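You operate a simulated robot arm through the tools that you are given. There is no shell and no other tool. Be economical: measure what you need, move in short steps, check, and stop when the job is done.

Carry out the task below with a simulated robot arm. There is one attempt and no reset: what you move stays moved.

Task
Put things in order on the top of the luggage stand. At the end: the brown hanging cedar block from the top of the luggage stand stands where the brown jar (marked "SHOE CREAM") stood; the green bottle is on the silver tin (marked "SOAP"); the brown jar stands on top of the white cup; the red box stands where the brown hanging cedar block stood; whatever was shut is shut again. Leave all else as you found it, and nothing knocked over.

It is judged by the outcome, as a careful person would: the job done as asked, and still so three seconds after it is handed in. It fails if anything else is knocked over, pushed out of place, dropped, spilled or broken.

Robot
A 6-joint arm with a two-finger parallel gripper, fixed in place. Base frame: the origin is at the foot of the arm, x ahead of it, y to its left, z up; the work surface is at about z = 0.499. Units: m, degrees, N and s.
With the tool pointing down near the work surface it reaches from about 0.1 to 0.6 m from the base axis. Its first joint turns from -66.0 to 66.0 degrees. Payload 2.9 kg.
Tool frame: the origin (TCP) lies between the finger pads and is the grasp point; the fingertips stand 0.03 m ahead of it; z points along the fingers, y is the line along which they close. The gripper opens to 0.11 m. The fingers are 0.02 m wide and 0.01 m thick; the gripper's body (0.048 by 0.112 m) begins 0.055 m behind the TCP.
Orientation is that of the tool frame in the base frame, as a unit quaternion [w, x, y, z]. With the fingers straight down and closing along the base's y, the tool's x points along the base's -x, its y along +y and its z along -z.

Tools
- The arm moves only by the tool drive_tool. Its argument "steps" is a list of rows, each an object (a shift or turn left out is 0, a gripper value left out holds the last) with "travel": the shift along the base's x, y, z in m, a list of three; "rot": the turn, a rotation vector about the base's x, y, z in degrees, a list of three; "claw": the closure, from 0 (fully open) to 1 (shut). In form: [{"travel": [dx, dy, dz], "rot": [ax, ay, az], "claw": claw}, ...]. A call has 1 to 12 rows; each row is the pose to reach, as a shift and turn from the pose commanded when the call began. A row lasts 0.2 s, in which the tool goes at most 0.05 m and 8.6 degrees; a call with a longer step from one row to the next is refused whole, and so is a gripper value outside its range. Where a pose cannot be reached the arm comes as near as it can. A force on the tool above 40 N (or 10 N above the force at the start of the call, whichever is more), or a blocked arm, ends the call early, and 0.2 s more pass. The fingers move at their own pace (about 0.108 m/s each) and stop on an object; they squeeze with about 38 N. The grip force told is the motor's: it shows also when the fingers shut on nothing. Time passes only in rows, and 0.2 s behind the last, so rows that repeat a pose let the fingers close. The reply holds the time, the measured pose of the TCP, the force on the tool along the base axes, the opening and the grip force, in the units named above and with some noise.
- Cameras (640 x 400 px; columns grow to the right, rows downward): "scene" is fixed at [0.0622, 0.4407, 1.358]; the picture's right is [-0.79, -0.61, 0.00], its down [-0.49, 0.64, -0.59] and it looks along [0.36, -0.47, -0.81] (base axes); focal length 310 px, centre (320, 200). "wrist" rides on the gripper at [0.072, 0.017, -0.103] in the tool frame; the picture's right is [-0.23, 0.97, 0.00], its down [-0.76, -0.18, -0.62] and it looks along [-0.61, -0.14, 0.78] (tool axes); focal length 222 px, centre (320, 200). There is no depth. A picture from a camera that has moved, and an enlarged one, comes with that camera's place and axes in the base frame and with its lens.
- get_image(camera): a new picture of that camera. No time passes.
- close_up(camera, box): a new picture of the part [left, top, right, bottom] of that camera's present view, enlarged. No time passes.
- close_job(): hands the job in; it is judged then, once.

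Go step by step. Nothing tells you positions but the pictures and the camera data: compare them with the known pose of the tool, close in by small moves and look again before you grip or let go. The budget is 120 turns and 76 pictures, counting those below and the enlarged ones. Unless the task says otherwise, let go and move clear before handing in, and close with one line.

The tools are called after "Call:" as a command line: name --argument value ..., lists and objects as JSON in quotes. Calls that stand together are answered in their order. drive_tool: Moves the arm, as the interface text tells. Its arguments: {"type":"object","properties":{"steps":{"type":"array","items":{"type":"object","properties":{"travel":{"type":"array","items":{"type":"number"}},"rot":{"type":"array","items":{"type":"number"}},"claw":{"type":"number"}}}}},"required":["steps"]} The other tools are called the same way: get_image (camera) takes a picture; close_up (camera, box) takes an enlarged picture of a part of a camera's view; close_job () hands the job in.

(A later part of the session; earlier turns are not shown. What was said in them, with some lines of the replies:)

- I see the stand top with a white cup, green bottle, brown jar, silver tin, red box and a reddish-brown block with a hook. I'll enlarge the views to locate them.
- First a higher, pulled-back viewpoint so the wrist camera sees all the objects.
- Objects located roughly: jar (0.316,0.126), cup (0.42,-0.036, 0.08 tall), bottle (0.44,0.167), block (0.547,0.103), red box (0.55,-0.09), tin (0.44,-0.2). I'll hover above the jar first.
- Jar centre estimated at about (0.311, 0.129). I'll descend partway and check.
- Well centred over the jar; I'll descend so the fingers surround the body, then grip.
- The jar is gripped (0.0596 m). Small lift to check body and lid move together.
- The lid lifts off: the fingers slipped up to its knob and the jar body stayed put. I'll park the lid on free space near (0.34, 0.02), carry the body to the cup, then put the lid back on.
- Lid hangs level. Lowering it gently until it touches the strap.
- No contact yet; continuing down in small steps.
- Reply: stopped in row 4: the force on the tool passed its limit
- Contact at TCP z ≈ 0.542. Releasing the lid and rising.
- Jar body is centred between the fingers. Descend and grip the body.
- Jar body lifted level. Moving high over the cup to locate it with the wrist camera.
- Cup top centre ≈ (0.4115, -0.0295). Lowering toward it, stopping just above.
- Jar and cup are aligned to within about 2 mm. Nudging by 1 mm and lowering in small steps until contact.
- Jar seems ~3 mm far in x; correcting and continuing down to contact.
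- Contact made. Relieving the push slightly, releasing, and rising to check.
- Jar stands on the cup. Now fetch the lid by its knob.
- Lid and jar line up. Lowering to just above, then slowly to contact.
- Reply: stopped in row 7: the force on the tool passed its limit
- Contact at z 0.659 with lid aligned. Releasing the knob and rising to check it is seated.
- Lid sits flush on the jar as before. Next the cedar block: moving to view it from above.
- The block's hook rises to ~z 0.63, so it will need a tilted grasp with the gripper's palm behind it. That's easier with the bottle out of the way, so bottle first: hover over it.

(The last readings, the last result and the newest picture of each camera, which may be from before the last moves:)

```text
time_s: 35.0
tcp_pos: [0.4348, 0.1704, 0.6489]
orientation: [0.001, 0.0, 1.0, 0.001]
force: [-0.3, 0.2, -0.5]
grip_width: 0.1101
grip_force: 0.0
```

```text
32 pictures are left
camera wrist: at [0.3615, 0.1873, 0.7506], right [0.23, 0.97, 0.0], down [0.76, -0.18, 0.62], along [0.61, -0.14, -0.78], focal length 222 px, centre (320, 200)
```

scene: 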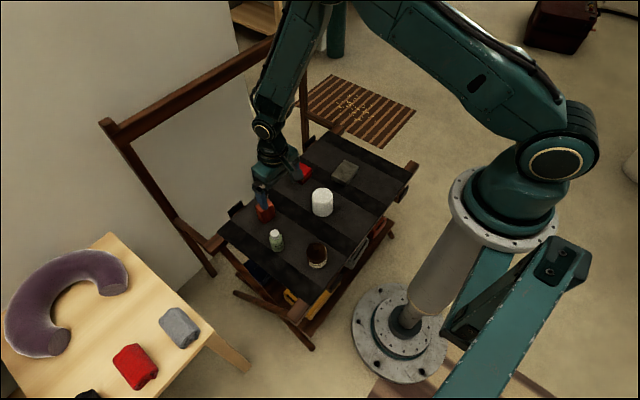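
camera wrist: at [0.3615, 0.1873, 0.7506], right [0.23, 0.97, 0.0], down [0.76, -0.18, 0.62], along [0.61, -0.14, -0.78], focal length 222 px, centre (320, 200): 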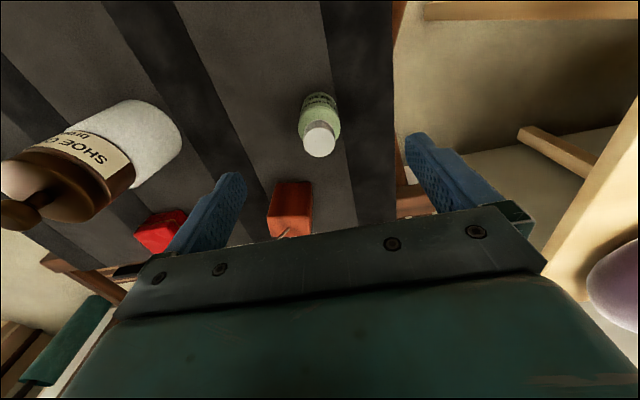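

Bottle is centred between the fingers. Descend and grip its body.

Call:
drive_tool --steps '[{"travel": [-0.003, -0.001, -0.04], "claw": 0}, {"travel": [-0.003, -0.001, -0.08]}, {"travel": [-0.003, -0.001, -0.1055]}, {"travel": [-0.003, -0.001, -0.1055]}, {"travel": [-0.003, -0.001, -0.1055], "claw": 1}, {"travel": [-0.003, -0.001, -0.1055], "claw": 1}, {"travel": [-0.003, -0.001, -0.1055], "claw": 1}, {"travel": [-0.003, -0.001, -0.1055], "claw": 1}]'

Call:
drive_tool --steps '[{"travel": [0, 0, 0.03], "claw": 1}, {"travel": [0, 0, 0.07]}, {"travel": [0, 0, 0.11]}, {"travel": [0, 0, 0.16]}, {"travel": [0, 0, 0.2]}, {"travel": [0, 0, 0.2]}]'

Call:
get_image --camera "wrist"

```text
time_s: 36.8
tcp_pos: [0.431, 0.1691, 0.5429]
orientation: [0.001, -0.001, 1.0, 0.001]
force: [-0.7, -0.1, 0.2]
grip_width: 0.0364
grip_force: 37.9
```

```text
time_s: 38.1
tcp_pos: [0.43, 0.169, 0.742]
orientation: [0.001, 0.0, 1.0, 0.001]
force: [-0.5, -0.1, -1.7]
grip_width: 0.0366
grip_force: 37.9
```

```text
31 pictures are left
camera wrist: at [0.3564, 0.186, 0.8443], right [0.23, 0.97, 0.0], down [0.76, -0.18, 0.62], along [0.61, -0.14, -0.78], focal length 222 px, centre (320, 200)
```

wrist: 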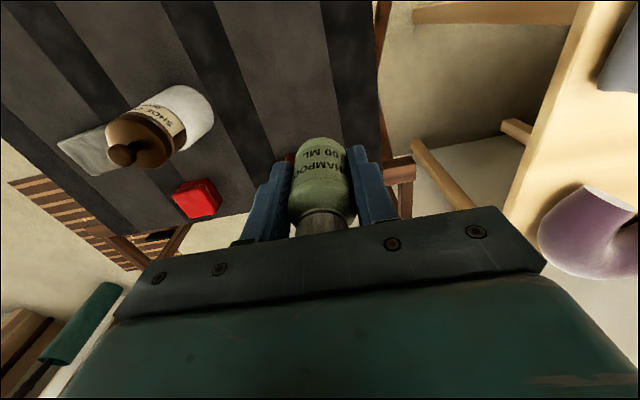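

Bottle held upright. Carrying it over the jar/cup with clearance to hover above the tin.

Call:
drive_tool --steps '[{"travel": [0, -0.045, 0.01], "claw": 1}, {"travel": [0, -0.09, 0.03]}, {"travel": [0, -0.135, 0.04]}, {"travel": [0, -0.18, 0.04]}, {"travel": [0, -0.225, 0.04]}, {"travel": [0, -0.27, 0.04]}, {"travel": [0, -0.315, 0.04]}, {"travel": [0, -0.36, 0.04]}, {"travel": [0, -0.36, 0.04]}]'

Call:
get_image --camera "wrist"

Call:
close_up --camera "scene" --box '[300, 140, 380, 200]'

```text
time_s: 40.1
tcp_pos: [0.4316, -0.1913, 0.7851]
orientation: [0.001, -0.001, 1.0, 0.0]
force: [0.3, -0.2, -0.9]
grip_width: 0.0365
grip_force: 37.9
```

```text
30 pictures are left
camera wrist: at [0.3581, -0.1741, 0.8888], right [0.23, 0.97, 0.0], down [0.76, -0.18, 0.62], along [0.61, -0.14, -0.78], focal length 222 px, centre (320, 200)
```

wrist: 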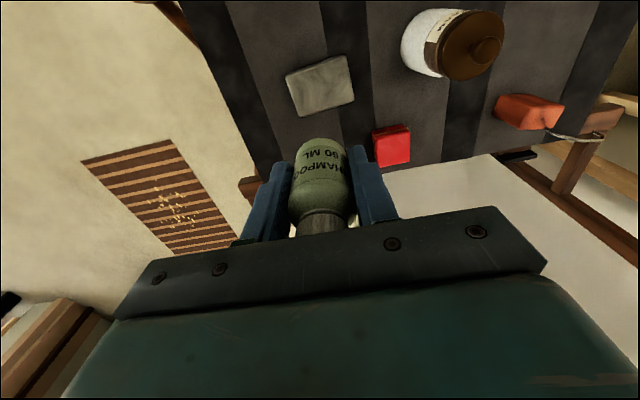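

```text
6.67 times, centred on (340, 170) of scene
camera zoom: at [0.0622, 0.4406, 1.358], right [-0.79, -0.61, 0.0], down [-0.49, 0.64, -0.59], along [0.36, -0.47, -0.81], focal length 2068 px, centre (187, 400)
```

zoom: 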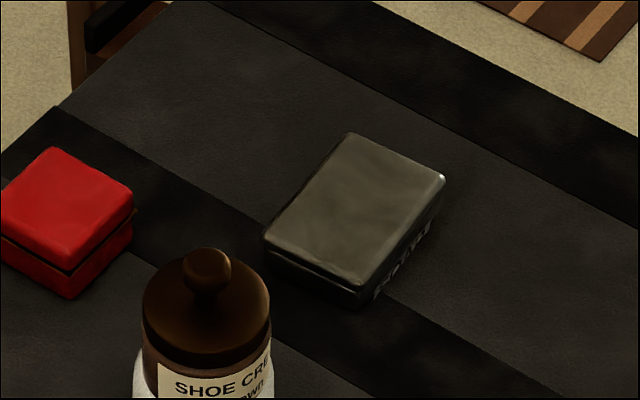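

Tin top centre ≈ (0.433, -0.191, z≈0.522). Lowering to just above it.

Call:
drive_tool --steps '[{"travel": [0.002, -0.0015, -0.045], "claw": 1}, {"travel": [0.002, -0.0015, -0.09]}, {"travel": [0.002, -0.0015, -0.135]}, {"travel": [0.002, -0.0015, -0.175]}, {"travel": [0.002, -0.0015, -0.2]}, {"travel": [0.002, -0.0015, -0.205]}, {"travel": [0.002, -0.0015, -0.205]}]'

Call:
get_image --camera "wrist"

Call:
close_up --camera "scene" --box '[300, 140, 380, 200]'

```text
time_s: 41.8
tcp_pos: [0.4346, -0.1925, 0.5782]
orientation: [0.0, 0.0, 1.0, 0.001]
force: [-0.3, -0.1, -0.7]
grip_width: 0.0365
grip_force: 37.6
```

```text
28 pictures are left
camera wrist: at [0.3607, -0.1752, 0.681], right [0.23, 0.97, 0.0], down [0.76, -0.18, 0.62], along [0.61, -0.14, -0.78], focal length 222 px, centre (320, 200)
```

wrist: 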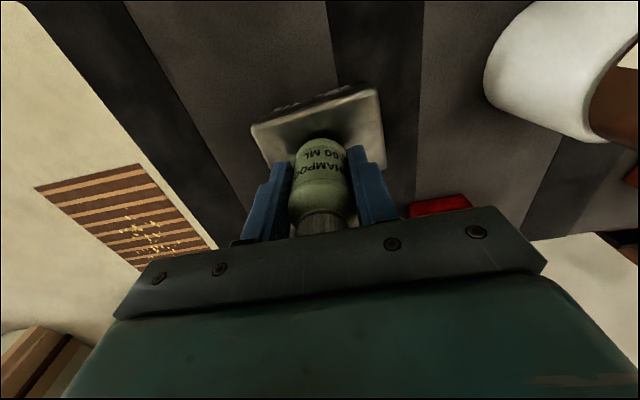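

```text
6.67 times, centred on (340, 170) of scene
camera zoom: at [0.0622, 0.4407, 1.358], right [-0.79, -0.61, 0.0], down [-0.49, 0.64, -0.59], along [0.36, -0.47, -0.81], focal length 2068 px, centre (187, 400)
```

zoom: 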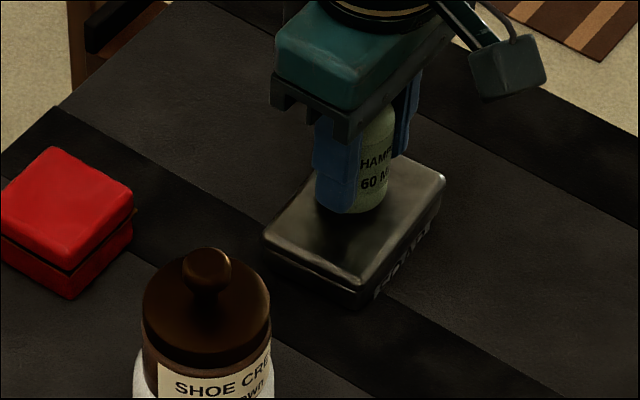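

Well centred over the tin. Lowering to contact.

Call:
drive_tool --steps '[{"travel": [0, 0, -0.004], "claw": 1}, {"travel": [0, 0, -0.007]}, {"travel": [0, 0, -0.009]}, {"travel": [0, 0, -0.011]}, {"travel": [0, 0, -0.013]}, {"travel": [0, 0, -0.015]}, {"travel": [0, 0, -0.017]}, {"travel": [0, 0, -0.019]}, {"travel": [0, 0, -0.021]}]'

```text
time_s: 42.6
tcp_pos: [0.4343, -0.1923, 0.5727]
orientation: [0.001, 0.0, 1.0, 0.001]
force: [-3.7, 1.0, 9.9]
grip_width: 0.0365
grip_force: 37.5
stopped in row 4: the force on the tool passed its limit (the readings are from after the stop); the commanded pose is now the measured one
```

Contact at z ≈ 0.572 (tin top ≈ 0.528). Releasing gently and rising.

Call:
drive_tool --steps '[{"travel": [0, 0, 0], "claw": 0.4}, {"travel": [0, 0, 0], "claw": 0.4}, {"travel": [0, 0, 0], "claw": 0.4}, {"travel": [0, 0, 0.03]}, {"travel": [0, 0, 0.07]}, {"travel": [0, 0, 0.11]}, {"travel": [0, 0, 0.15]}, {"travel": [0.0, 0.045, 0.17]}, {"travel": [0, 0.09, 0.17]}, {"travel": [0, 0.135, 0.17]}, {"travel": [0, 0.18, 0.17]}]'

Call:
close_up --camera "scene" --box '[230, 130, 390, 250]'

```text
time_s: 45.0
tcp_pos: [0.4321, -0.0135, 0.7435]
orientation: [0.0, 0.001, 1.0, 0.001]
force: [0.3, -0.1, 0.4]
grip_width: 0.0659
grip_force: 0.0
```

```text
3.33 times, centred on (310, 190) of scene
camera zoom: at [0.0622, 0.4407, 1.358], right [-0.79, -0.61, 0.0], down [-0.49, 0.64, -0.59], along [0.36, -0.47, -0.81], focal length 1034 px, centre (353, 233)
```

zoom: 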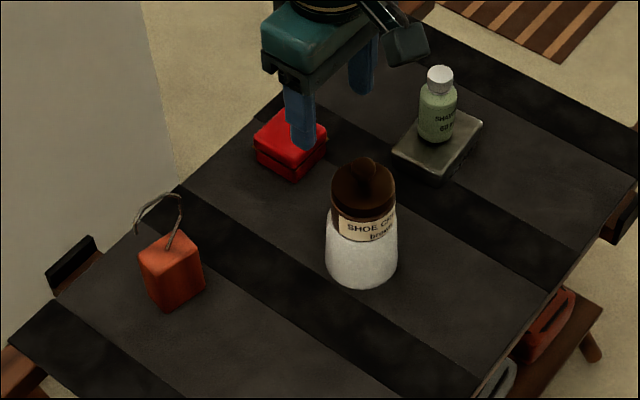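

Bottle stands on the tin. Now turning the gripper: yaw −13.4° to match the block, while moving clear of the jar.

Call:
drive_tool --steps '[{"travel": [-0.01, 0.045, 0.01], "rot": [0, 0, -6.7], "claw": 0}, {"travel": [-0.02, 0.09, 0.01], "rot": [0, 0, -13.4]}, {"travel": [-0.01, 0.135, 0.01], "rot": [0, 0, -13.4]}, {"travel": [0.0, 0.145, 0.0], "rot": [0, 0, -13.4]}, {"travel": [0.0, 0.145, 0.0], "rot": [0, 0, -13.4]}]'

Call:
drive_tool --steps '[{"travel": [0, 0, -0.02], "rot": [-1.733, -7.297, 0], "claw": 0}, {"travel": [0, 0, -0.04], "rot": [-3.466, -14.594, 0]}, {"travel": [0, 0, -0.06], "rot": [-5.2, -21.89, 0]}, {"travel": [0, 0, -0.07], "rot": [-6.93, -29.19, 0]}, {"travel": [0, 0, -0.08], "rot": [-8.67, -36.5, 0]}, {"travel": [0, 0, -0.08], "rot": [-10.4, -43.78, 0]}, {"travel": [0, 0, -0.08], "rot": [-10.4, -43.78, 0]}]'

Call:
get_image --camera "wrist"

Call:
get_image --camera "scene"

```text
time_s: 46.2
tcp_pos: [0.4314, 0.1327, 0.7417]
orientation: [0.001, 0.117, 0.993, 0.001]
force: [-0.7, -0.4, 0.0]
grip_width: 0.1101
grip_force: 0.0
```

```text
time_s: 47.8
tcp_pos: [0.4334, 0.1325, 0.6636]
orientation: [0.381, 0.108, 0.917, -0.045]
force: [-0.7, -0.3, 0.1]
grip_width: 0.1101
grip_force: 0.0
```

```text
25 pictures are left
camera wrist: at [0.316, 0.1777, 0.6835], right [0.38, 0.91, 0.16], down [0.05, -0.2, 0.98], along [0.92, -0.36, -0.12], focal length 222 px, centre (320, 200)
```

wrist: 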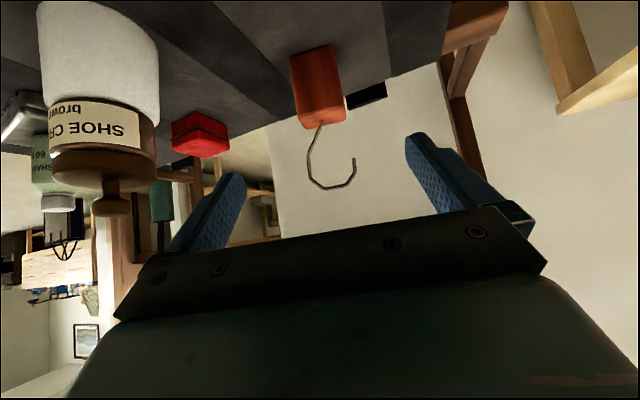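

```text
24 pictures are left
```

scene: 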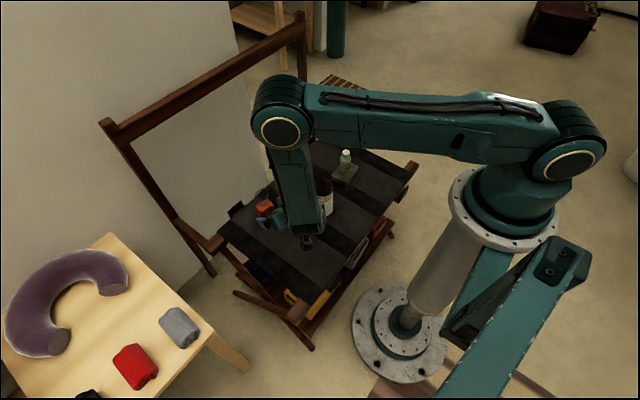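

Now the hook is clearly seen: block top ≈ 0.568, hook to ≈ 0.643, block centre ≈ (0.534, 0.110), sized about 46×31 mm. Approaching along the tilted tool axis, stopping partway to check.

Call:
drive_tool --steps '[{"travel": [0.015, -0.003, -0.03], "claw": 0}, {"travel": [0.028, -0.0055, -0.05]}, {"travel": [0.045, -0.0095, -0.067]}, {"travel": [0.062, -0.0135, -0.085]}, {"travel": [0.062, -0.0135, -0.085]}]'

Call:
get_image --camera "wrist"

Call:
close_up --camera "scene" --box '[224, 160, 352, 260]'

```text
time_s: 49.0
tcp_pos: [0.4958, 0.1187, 0.5779]
orientation: [0.38, 0.107, 0.918, -0.044]
force: [-0.5, -0.5, 0.8]
grip_width: 0.11
grip_force: 0.1
```

```text
23 pictures are left
camera wrist: at [0.3786, 0.1648, 0.5987], right [0.38, 0.91, 0.16], down [0.05, -0.2, 0.98], along [0.92, -0.36, -0.12], focal length 222 px, centre (320, 200)
```

wrist: 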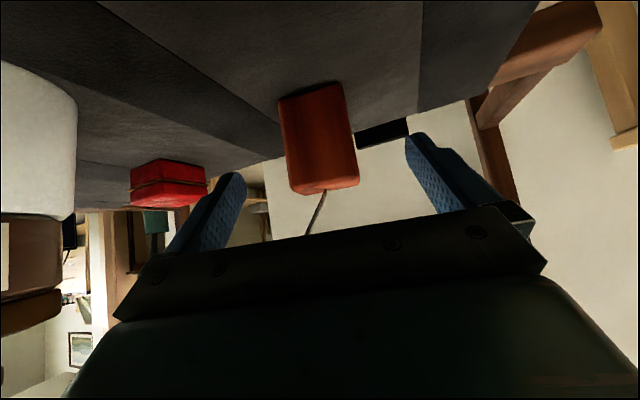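

```text
4.00 times, centred on (288, 210) of scene
camera zoom: at [0.0622, 0.4407, 1.358], right [-0.79, -0.61, 0.0], down [-0.49, 0.64, -0.59], along [0.36, -0.47, -0.81], focal length 1241 px, centre (448, 160)
```

zoom: 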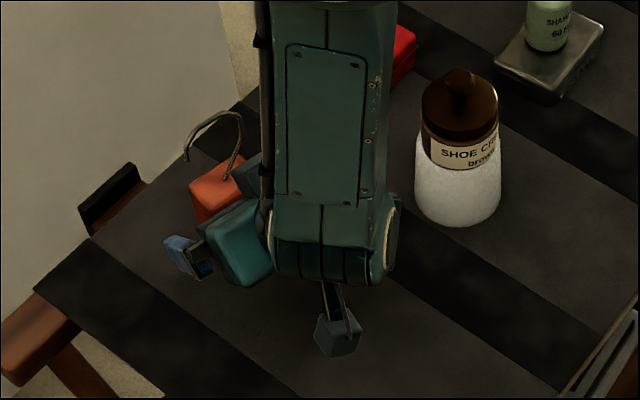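

Alignment is good. Final approach and grip.

Call:
drive_tool --steps '[{"travel": [0.0175, -0.0041, -0.018], "claw": 0}, {"travel": [0.0347, -0.0082, -0.0357]}, {"travel": [0.0347, -0.0082, -0.0357]}, {"travel": [0.0347, -0.0082, -0.0357], "claw": 1}, {"travel": [0.0347, -0.0082, -0.0357], "claw": 1}, {"travel": [0.0347, -0.0082, -0.0357], "claw": 1}, {"travel": [0.0347, -0.0082, -0.0357], "claw": 1}]'

Call:
get_image --camera "wrist"

```text
time_s: 50.6
tcp_pos: [0.5307, 0.1099, 0.5417]
orientation: [0.381, 0.107, 0.917, -0.044]
force: [-0.4, 1.3, 0.5]
grip_width: 0.0496
grip_force: 38.3
```

```text
21 pictures are left
camera wrist: at [0.4128, 0.1555, 0.5628], right [0.38, 0.91, 0.16], down [0.05, -0.2, 0.98], along [0.92, -0.36, -0.12], focal length 222 px, centre (320, 200)
```

wrist: 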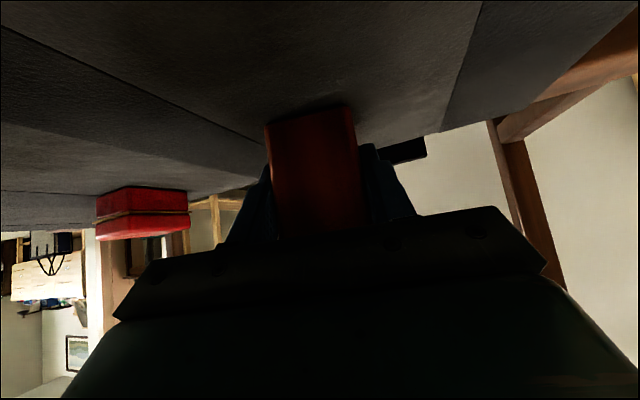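

Block gripped (0.0496 m). Lift straight up and check.

Call:
drive_tool --steps '[{"travel": [0, 0, 0.02], "claw": 1}, {"travel": [0, 0, 0.05]}, {"travel": [0, 0, 0.09]}, {"travel": [-0.03, 0.003, 0.11]}, {"travel": [-0.07, 0.006, 0.11]}, {"travel": [-0.11, 0.01, 0.11]}, {"travel": [-0.15, 0.015, 0.11]}, {"travel": [-0.19, 0.018, 0.11]}, {"travel": [-0.222, 0.018, 0.11]}, {"travel": [-0.222, 0.018, 0.11]}]'

Call:
close_up --camera "scene" --box '[224, 160, 352, 260]'

```text
time_s: 52.8
tcp_pos: [0.3092, 0.1279, 0.6511]
orientation: [0.381, 0.107, 0.917, -0.044]
force: [0.1, 0.6, -0.7]
grip_width: 0.0495
grip_force: 38.0
```

```text
4.00 times, centred on (288, 210) of scene
camera zoom: at [0.0622, 0.4407, 1.358], right [-0.79, -0.61, 0.0], down [-0.49, 0.64, -0.59], along [0.36, -0.47, -0.81], focal length 1241 px, centre (448, 160)
```

zoom: 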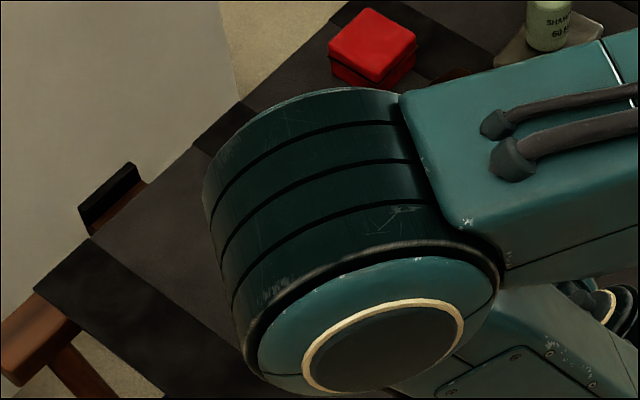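

Reached over the jar spot; scene view is blocked by the arm, so I'll use the wrist view while lowering.

Call:
drive_tool --steps '[{"travel": [0, 0.001, -0.03], "claw": 1}, {"travel": [0, 0.001, -0.06]}, {"travel": [0, 0.001, -0.09]}, {"travel": [0, 0.001, -0.1]}, {"travel": [0, 0.001, -0.1]}]'

Call:
get_image --camera "wrist"

```text
time_s: 54.0
tcp_pos: [0.3094, 0.1297, 0.5533]
orientation: [0.381, 0.107, 0.917, -0.043]
force: [0.1, 0.3, -1.0]
grip_width: 0.0494
grip_force: 37.9
```

```text
19 pictures are left
camera wrist: at [0.1907, 0.1756, 0.5735], right [0.38, 0.91, 0.16], down [0.05, -0.2, 0.98], along [0.92, -0.36, -0.12], focal length 222 px, centre (320, 200)
```

wrist: 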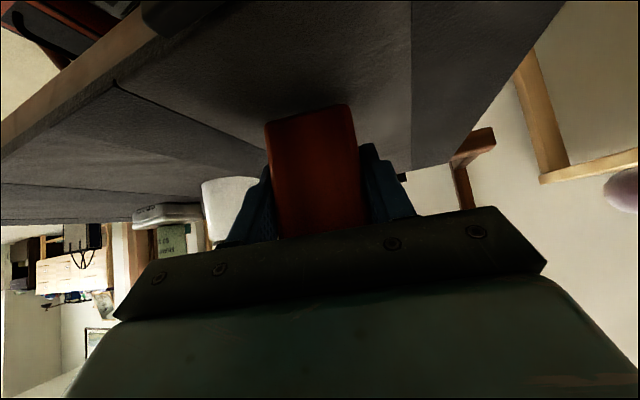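

Clear; lowering the last centimetre slowly.

Call:
drive_tool --steps '[{"travel": [0, 0, -0.004], "claw": 1}, {"travel": [0, 0, -0.007]}, {"travel": [0, 0, -0.009]}, {"travel": [0, 0, -0.0105]}, {"travel": [0, 0, -0.012]}, {"travel": [0, 0, -0.013]}]'

```text
time_s: 55.4
tcp_pos: [0.3098, 0.1295, 0.5402]
orientation: [0.383, 0.107, 0.916, -0.045]
force: [-5.7, -0.2, 37.2]
grip_width: 0.0494
grip_force: 38.1
```

Contact with the surface; backing off ~1.5 mm to relieve the push.

Call:
drive_tool --steps '[{"travel": [0, 0, 0.001], "claw": 1}, {"travel": [0, 0, 0.0015]}, {"travel": [0, 0, 0.0015]}]'

```text
time_s: 56.2
tcp_pos: [0.3092, 0.1302, 0.5388]
orientation: [0.382, 0.106, 0.917, -0.043]
force: [7.1, 1.1, 13.5]
grip_width: 0.0495
grip_force: 38.1
```

Releasing and backing straight out along the tool axis, away from the hook.

Call:
drive_tool --steps '[{"travel": [0, 0, 0.0005], "claw": 0.3}, {"travel": [0, 0, 0.0005], "claw": 0.0}, {"travel": [0, 0, 0.0005], "claw": 0}, {"travel": [0, 0, 0.0005], "claw": 0}]'

Call:
drive_tool --steps '[{"travel": [-0.0172, 0.0041, 0.0177], "claw": 0}, {"travel": [-0.0344, 0.0082, 0.0354]}, {"travel": [-0.0585, 0.0139, 0.06]}, {"travel": [-0.0826, 0.0196, 0.085]}, {"travel": [-0.0826, 0.0196, 0.085]}]'

Call:
get_image --camera "wrist"

```text
time_s: 57.2
tcp_pos: [0.3096, 0.1296, 0.5401]
orientation: [0.381, 0.107, 0.917, -0.044]
force: [0.3, 0.4, -0.1]
grip_width: 0.1099
grip_force: 0.1
```

```text
time_s: 58.4
tcp_pos: [0.275, 0.128, 0.6239]
orientation: [0.381, 0.108, 0.917, -0.044]
force: [0.4, 0.4, 0.1]
grip_width: 0.1101
grip_force: 0.0
out of reach, approached as far as the arm can: row 2, 3, 4, 5
```

```text
18 pictures are left
camera wrist: at [0.1571, 0.173, 0.6453], right [0.38, 0.91, 0.16], down [0.05, -0.2, 0.98], along [0.92, -0.36, -0.12], focal length 222 px, centre (320, 200)
```

wrist: 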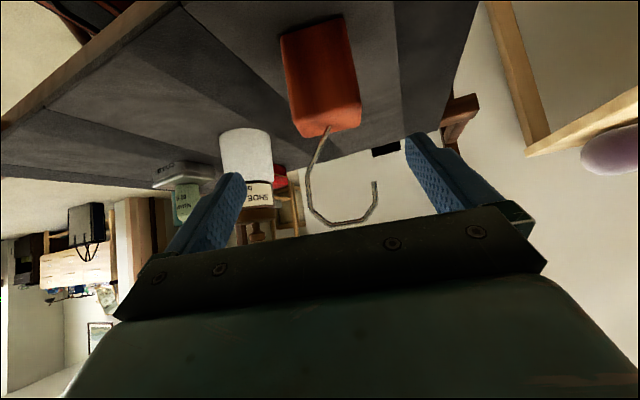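

Block stands upright at the jar's old place; gripper is behind the hook. Rising and then untilting.

Call:
drive_tool --steps '[{"travel": [0, 0, 0.03], "claw": 0}, {"travel": [0, 0, 0.07]}, {"travel": [0, 0, 0.1]}, {"travel": [0, 0, 0.1]}]'

```text
time_s: 59.4
tcp_pos: [0.2746, 0.1264, 0.7232]
orientation: [0.381, 0.107, 0.917, -0.044]
force: [0.0, -0.6, 0.1]
grip_width: 0.1098
grip_force: 0.1
```

Call:
drive_tool --steps '[{"travel": [0, 0, 0.02], "rot": [1.733, 7.297, 0], "claw": 0}, {"travel": [0, 0, 0.04], "rot": [3.466, 14.594, 0]}, {"travel": [0, 0, 0.04], "rot": [5.2, 21.89, 0]}, {"travel": [0, 0, 0.04], "rot": [6.93, 29.19, 0]}, {"travel": [0, 0, 0.04], "rot": [8.67, 36.5, 0]}, {"travel": [0, 0, 0.04], "rot": [10.4, 43.78, 0]}, {"travel": [0, 0, 0.04], "rot": [10.4, 43.78, 0]}]'

Call:
drive_tool --steps '[{"travel": [0.03, -0.03, 0], "claw": 0}, {"travel": [0.06, -0.06, 0]}, {"travel": [0.1, -0.09, 0]}, {"travel": [0.14, -0.12, 0]}, {"travel": [0.175, -0.15, 0]}, {"travel": [0.2, -0.18, 0]}, {"travel": [0.22, -0.21, 0]}, {"travel": [0.225, -0.216, 0]}, {"travel": [0.225, -0.216, 0]}]'

Call:
get_image --camera "wrist"

Call:
close_up --camera "scene" --box '[224, 160, 384, 280]'

```text
time_s: 61.0
tcp_pos: [0.2758, 0.1314, 0.7626]
orientation: [0.001, 0.116, 0.993, 0.003]
force: [-0.1, 0.3, -0.2]
grip_width: 0.1102
grip_force: 0.0
```

```text
time_s: 63.0
tcp_pos: [0.4992, -0.0842, 0.7628]
orientation: [0.001, 0.117, 0.993, 0.001]
force: [0.0, -0.4, -0.4]
grip_width: 0.1101
grip_force: 0.0
```

```text
17 pictures are left
camera wrist: at [0.4315, -0.0517, 0.8658], right [0.45, 0.89, 0.0], down [0.7, -0.35, 0.62], along [0.56, -0.28, -0.78], focal length 222 px, centre (320, 200)
```

wrist: 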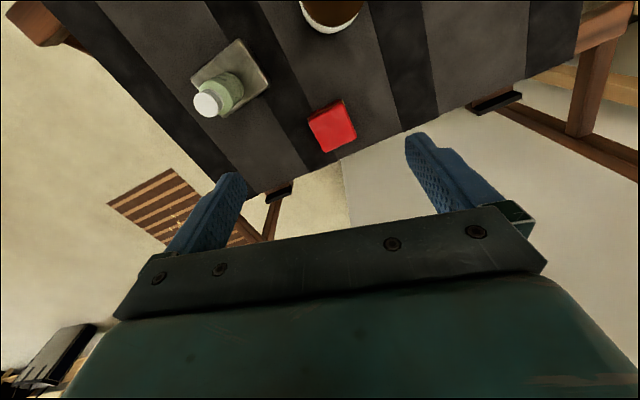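

```text
3.33 times, centred on (304, 220) of scene
camera zoom: at [0.0622, 0.4407, 1.358], right [-0.79, -0.61, 0.0], down [-0.49, 0.64, -0.59], along [0.36, -0.47, -0.81], focal length 1034 px, centre (373, 133)
```

zoom: 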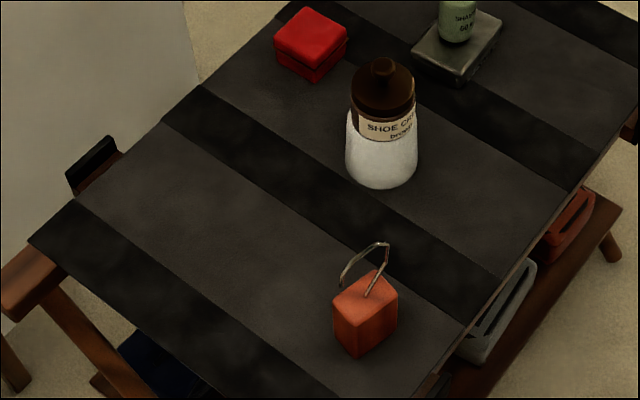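

The block stands properly where the jar was. Now measuring the red box.

Call:
close_up --camera "wrist" --box '[280, 80, 380, 170]'

```text
4.44 times, centred on (330, 125) of wrist
camera zoom: at [0.4315, -0.0517, 0.8658], right [0.45, 0.89, 0.0], down [0.7, -0.35, 0.62], along [0.56, -0.28, -0.78], focal length 987 px, centre (276, 533)
```

zoom: 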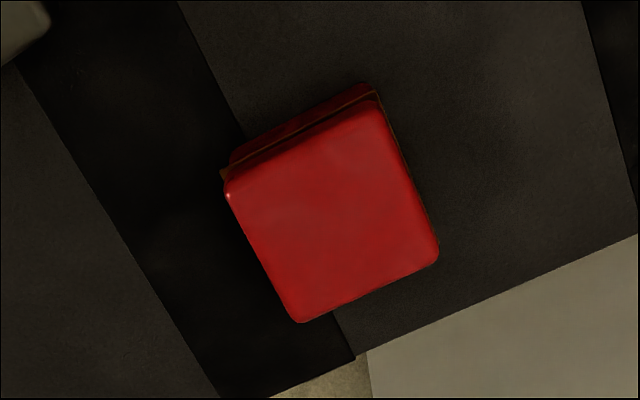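

Red box: centre ≈ (0.550, -0.090), 54 mm square, aligned with the base axes, top ≈ 0.545, with a lid seam. Undo the yaw and hover over it.

Call:
drive_tool --steps '[{"travel": [0.025, -0.003, 0], "rot": [0, 0, 6.7], "claw": 0}, {"travel": [0.05, -0.005, -0.02], "rot": [0, 0, 13.4]}, {"travel": [0.05, -0.005, -0.06], "rot": [0, 0, 13.4]}, {"travel": [0.05, -0.005, -0.1], "rot": [0, 0, 13.4]}, {"travel": [0.05, -0.005, -0.14], "rot": [0, 0, 13.4]}, {"travel": [0.05, -0.005, -0.14], "rot": [0, 0, 13.4]}]'

Call:
get_image --camera "wrist"

```text
time_s: 64.4
tcp_pos: [0.5496, -0.0896, 0.6219]
orientation: [0.001, 0.0, 1.0, 0.001]
force: [0.3, -0.4, -0.4]
grip_width: 0.1101
grip_force: 0.0
```

```text
14 pictures are left
camera wrist: at [0.4772, -0.0733, 0.7238], right [0.23, 0.97, 0.0], down [0.76, -0.18, 0.62], along [0.61, -0.14, -0.78], focal length 222 px, centre (320, 200)
```

wrist: 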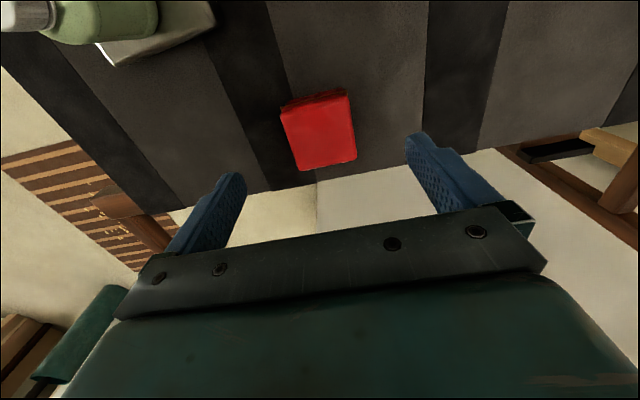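

Centred. Descend low, grip, and make a small lift test.

Call:
drive_tool --steps '[{"travel": [-0.001, 0, -0.04], "claw": 0}, {"travel": [-0.001, 0, -0.075]}, {"travel": [-0.001, 0, -0.0895]}, {"travel": [-0.001, 0, -0.0895]}, {"travel": [-0.001, 0, -0.0895], "claw": 1}, {"travel": [-0.001, 0, -0.0895], "claw": 1}, {"travel": [-0.001, 0, -0.0895], "claw": 1}, {"travel": [-0.001, 0, -0.0895], "claw": 1}]'

Call:
drive_tool --steps '[{"travel": [0, 0, 0.01], "claw": 1}, {"travel": [0, 0, 0.025], "claw": 1}, {"travel": [0, 0, 0.025], "claw": 1}]'

Call:
get_image --camera "wrist"

Call:
close_up --camera "scene" --box '[264, 140, 344, 200]'

```text
time_s: 66.2
tcp_pos: [0.5485, -0.0914, 0.5325]
orientation: [0.001, 0.001, 1.0, 0.001]
force: [-0.5, -0.3, 0.7]
grip_width: 0.0574
grip_force: 37.6
```

```text
time_s: 67.0
tcp_pos: [0.5502, -0.0912, 0.558]
orientation: [0.001, 0.0, 1.0, 0.001]
force: [0.1, -0.4, -1.0]
grip_width: 0.0573
grip_force: 38.0
```

```text
13 pictures are left
camera wrist: at [0.4766, -0.0743, 0.6606], right [0.23, 0.97, 0.0], down [0.76, -0.18, 0.62], along [0.61, -0.14, -0.78], focal length 222 px, centre (320, 200)
```

wrist: 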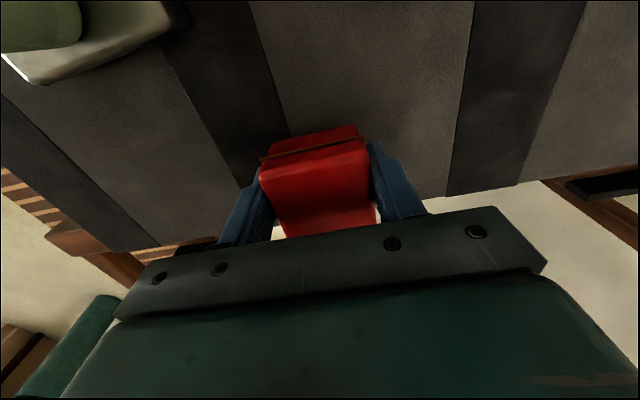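

```text
6.67 times, centred on (304, 170) of scene
camera zoom: at [0.0622, 0.4407, 1.358], right [-0.79, -0.61, 0.0], down [-0.49, 0.64, -0.59], along [0.36, -0.47, -0.81], focal length 2068 px, centre (427, 400)
```

zoom: 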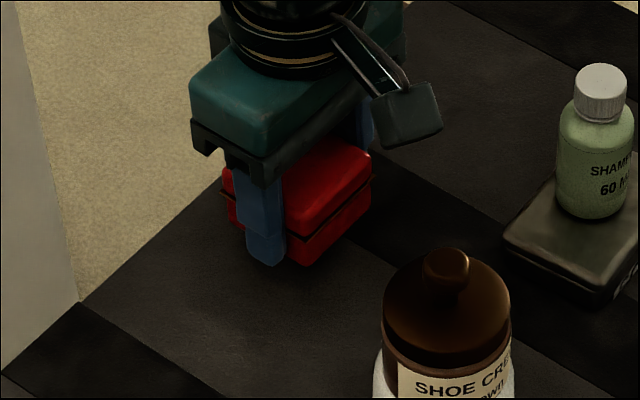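

The whole box came up closed. Carry it to the block's old place at (0.534, 0.110).

Call:
drive_tool --steps '[{"travel": [0, 0, 0.04], "claw": 1}, {"travel": [0, 0.0, 0.08]}, {"travel": [-0.003, 0.04, 0.1]}, {"travel": [-0.006, 0.08, 0.1]}, {"travel": [-0.01, 0.12, 0.1]}, {"travel": [-0.013, 0.16, 0.1]}, {"travel": [-0.015, 0.2, 0.1]}, {"travel": [-0.015, 0.2, 0.06]}, {"travel": [-0.015, 0.2, 0.02]}, {"travel": [-0.015, 0.2, -0.01]}, {"travel": [-0.015, 0.2, -0.015]}, {"travel": [-0.015, 0.2, -0.015]}]'

Call:
get_image --camera "wrist"

Call:
close_up --camera "scene" --box '[224, 160, 384, 280]'

```text
time_s: 69.6
tcp_pos: [0.533, 0.1105, 0.541]
orientation: [0.001, -0.001, 1.0, 0.001]
force: [-0.3, -0.2, -0.5]
grip_width: 0.0575
grip_force: 38.4
```

```text
11 pictures are left
camera wrist: at [0.46, 0.1274, 0.6435], right [0.23, 0.97, 0.0], down [0.76, -0.18, 0.62], along [0.61, -0.14, -0.78], focal length 222 px, centre (320, 200)
```

wrist: 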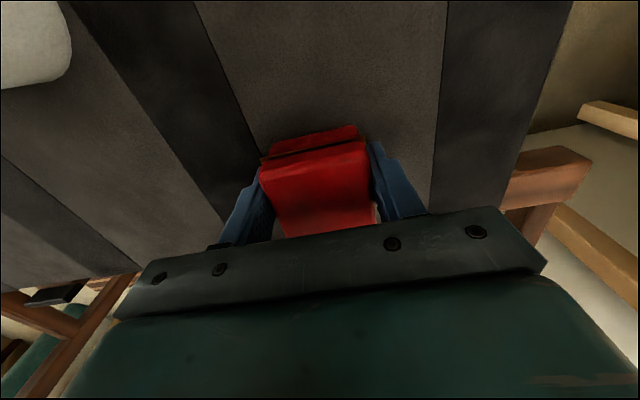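

```text
3.33 times, centred on (304, 220) of scene
camera zoom: at [0.0622, 0.4407, 1.358], right [-0.79, -0.61, 0.0], down [-0.49, 0.64, -0.59], along [0.36, -0.47, -0.81], focal length 1034 px, centre (373, 133)
```

zoom: 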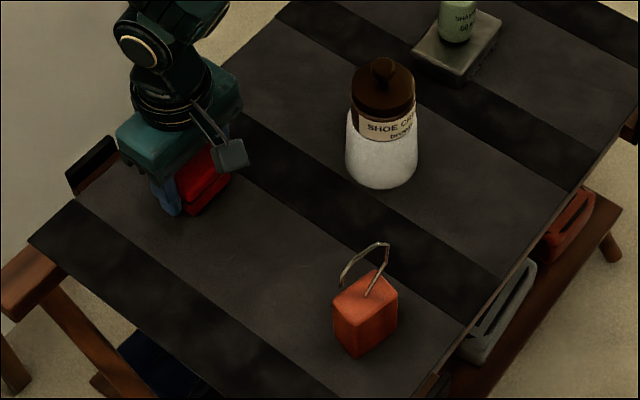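

Over the spot; lowering the last centimetre to contact.

Call:
drive_tool --steps '[{"travel": [0, 0, -0.004], "claw": 1}, {"travel": [0, 0, -0.007]}, {"travel": [0, 0, -0.009]}, {"travel": [0, 0, -0.01]}, {"travel": [0, 0, -0.011]}]'

```text
time_s: 70.8
tcp_pos: [0.5344, 0.1112, 0.5322]
orientation: [0.0, 0.0, 1.0, 0.001]
force: [-8.0, -2.4, 14.8]
grip_width: 0.0572
grip_force: 38.2
```

In contact. Releasing, rising and moving clear.

Call:
drive_tool --steps '[{"travel": [0, 0, 0.001], "claw": 1}, {"travel": [0, 0, 0.001], "claw": 0}, {"travel": [0, 0, 0.001], "claw": 0}, {"travel": [0, 0, 0.001], "claw": 0}, {"travel": [0, 0, 0.04]}, {"travel": [0, 0, 0.08]}, {"travel": [0, 0, 0.13]}, {"travel": [0, 0, 0.18]}, {"travel": [-0.04, 0, 0.2]}, {"travel": [-0.085, 0, 0.22]}, {"travel": [-0.13, 0, 0.24]}, {"travel": [-0.17, 0, 0.26]}]'

Call:
get_image --camera "wrist"

Call:
close_up --camera "scene" --box '[224, 140, 384, 280]'

```text
time_s: 73.4
tcp_pos: [0.3642, 0.1102, 0.7922]
orientation: [0.002, -0.001, 1.0, 0.002]
force: [0.7, -0.4, -0.6]
grip_width: 0.1101
grip_force: 0.0
```

```text
9 pictures are left
camera wrist: at [0.2908, 0.1267, 0.8938], right [0.23, 0.97, 0.0], down [0.76, -0.18, 0.62], along [0.61, -0.14, -0.78], focal length 222 px, centre (320, 200)
```

wrist: 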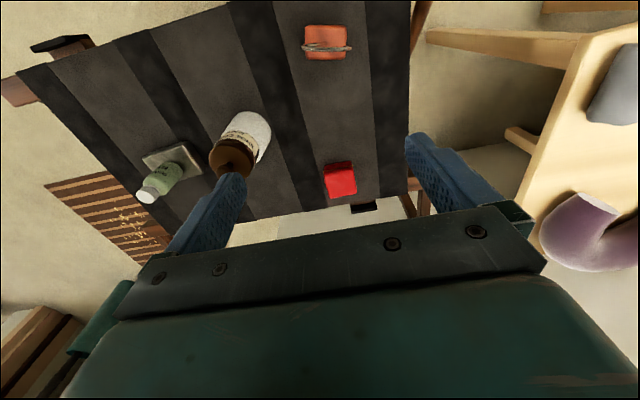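

```text
2.86 times, centred on (304, 210) of scene
camera zoom: at [0.0622, 0.4407, 1.358], right [-0.79, -0.61, 0.0], down [-0.49, 0.64, -0.59], along [0.36, -0.47, -0.81], focal length 886 px, centre (366, 171)
```

zoom: 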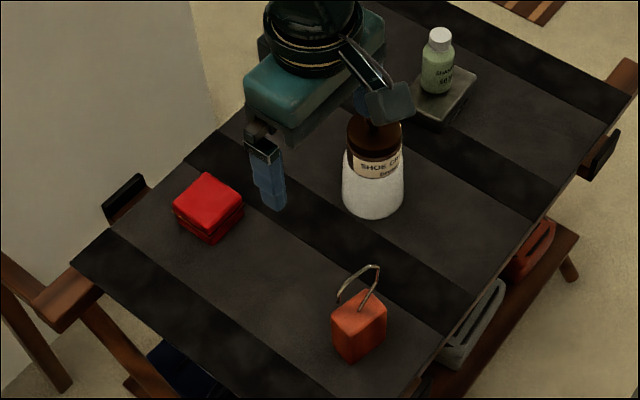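

Everything is in place: block on the jar's spot, box on the block's spot, bottle on the tin, closed jar on the cup, and the gripper is clear. Handing in.

Call:
close_job

```text
The job is handed in.
```

The job is done and handed in. The cedar block stands where the jar was, the bottle is on the soap tin, and the red box is on the block's old spot. The jar stands on the cup; its lid came off when I lifted it, so I put it back on, and from the pictures it looks fully seated.
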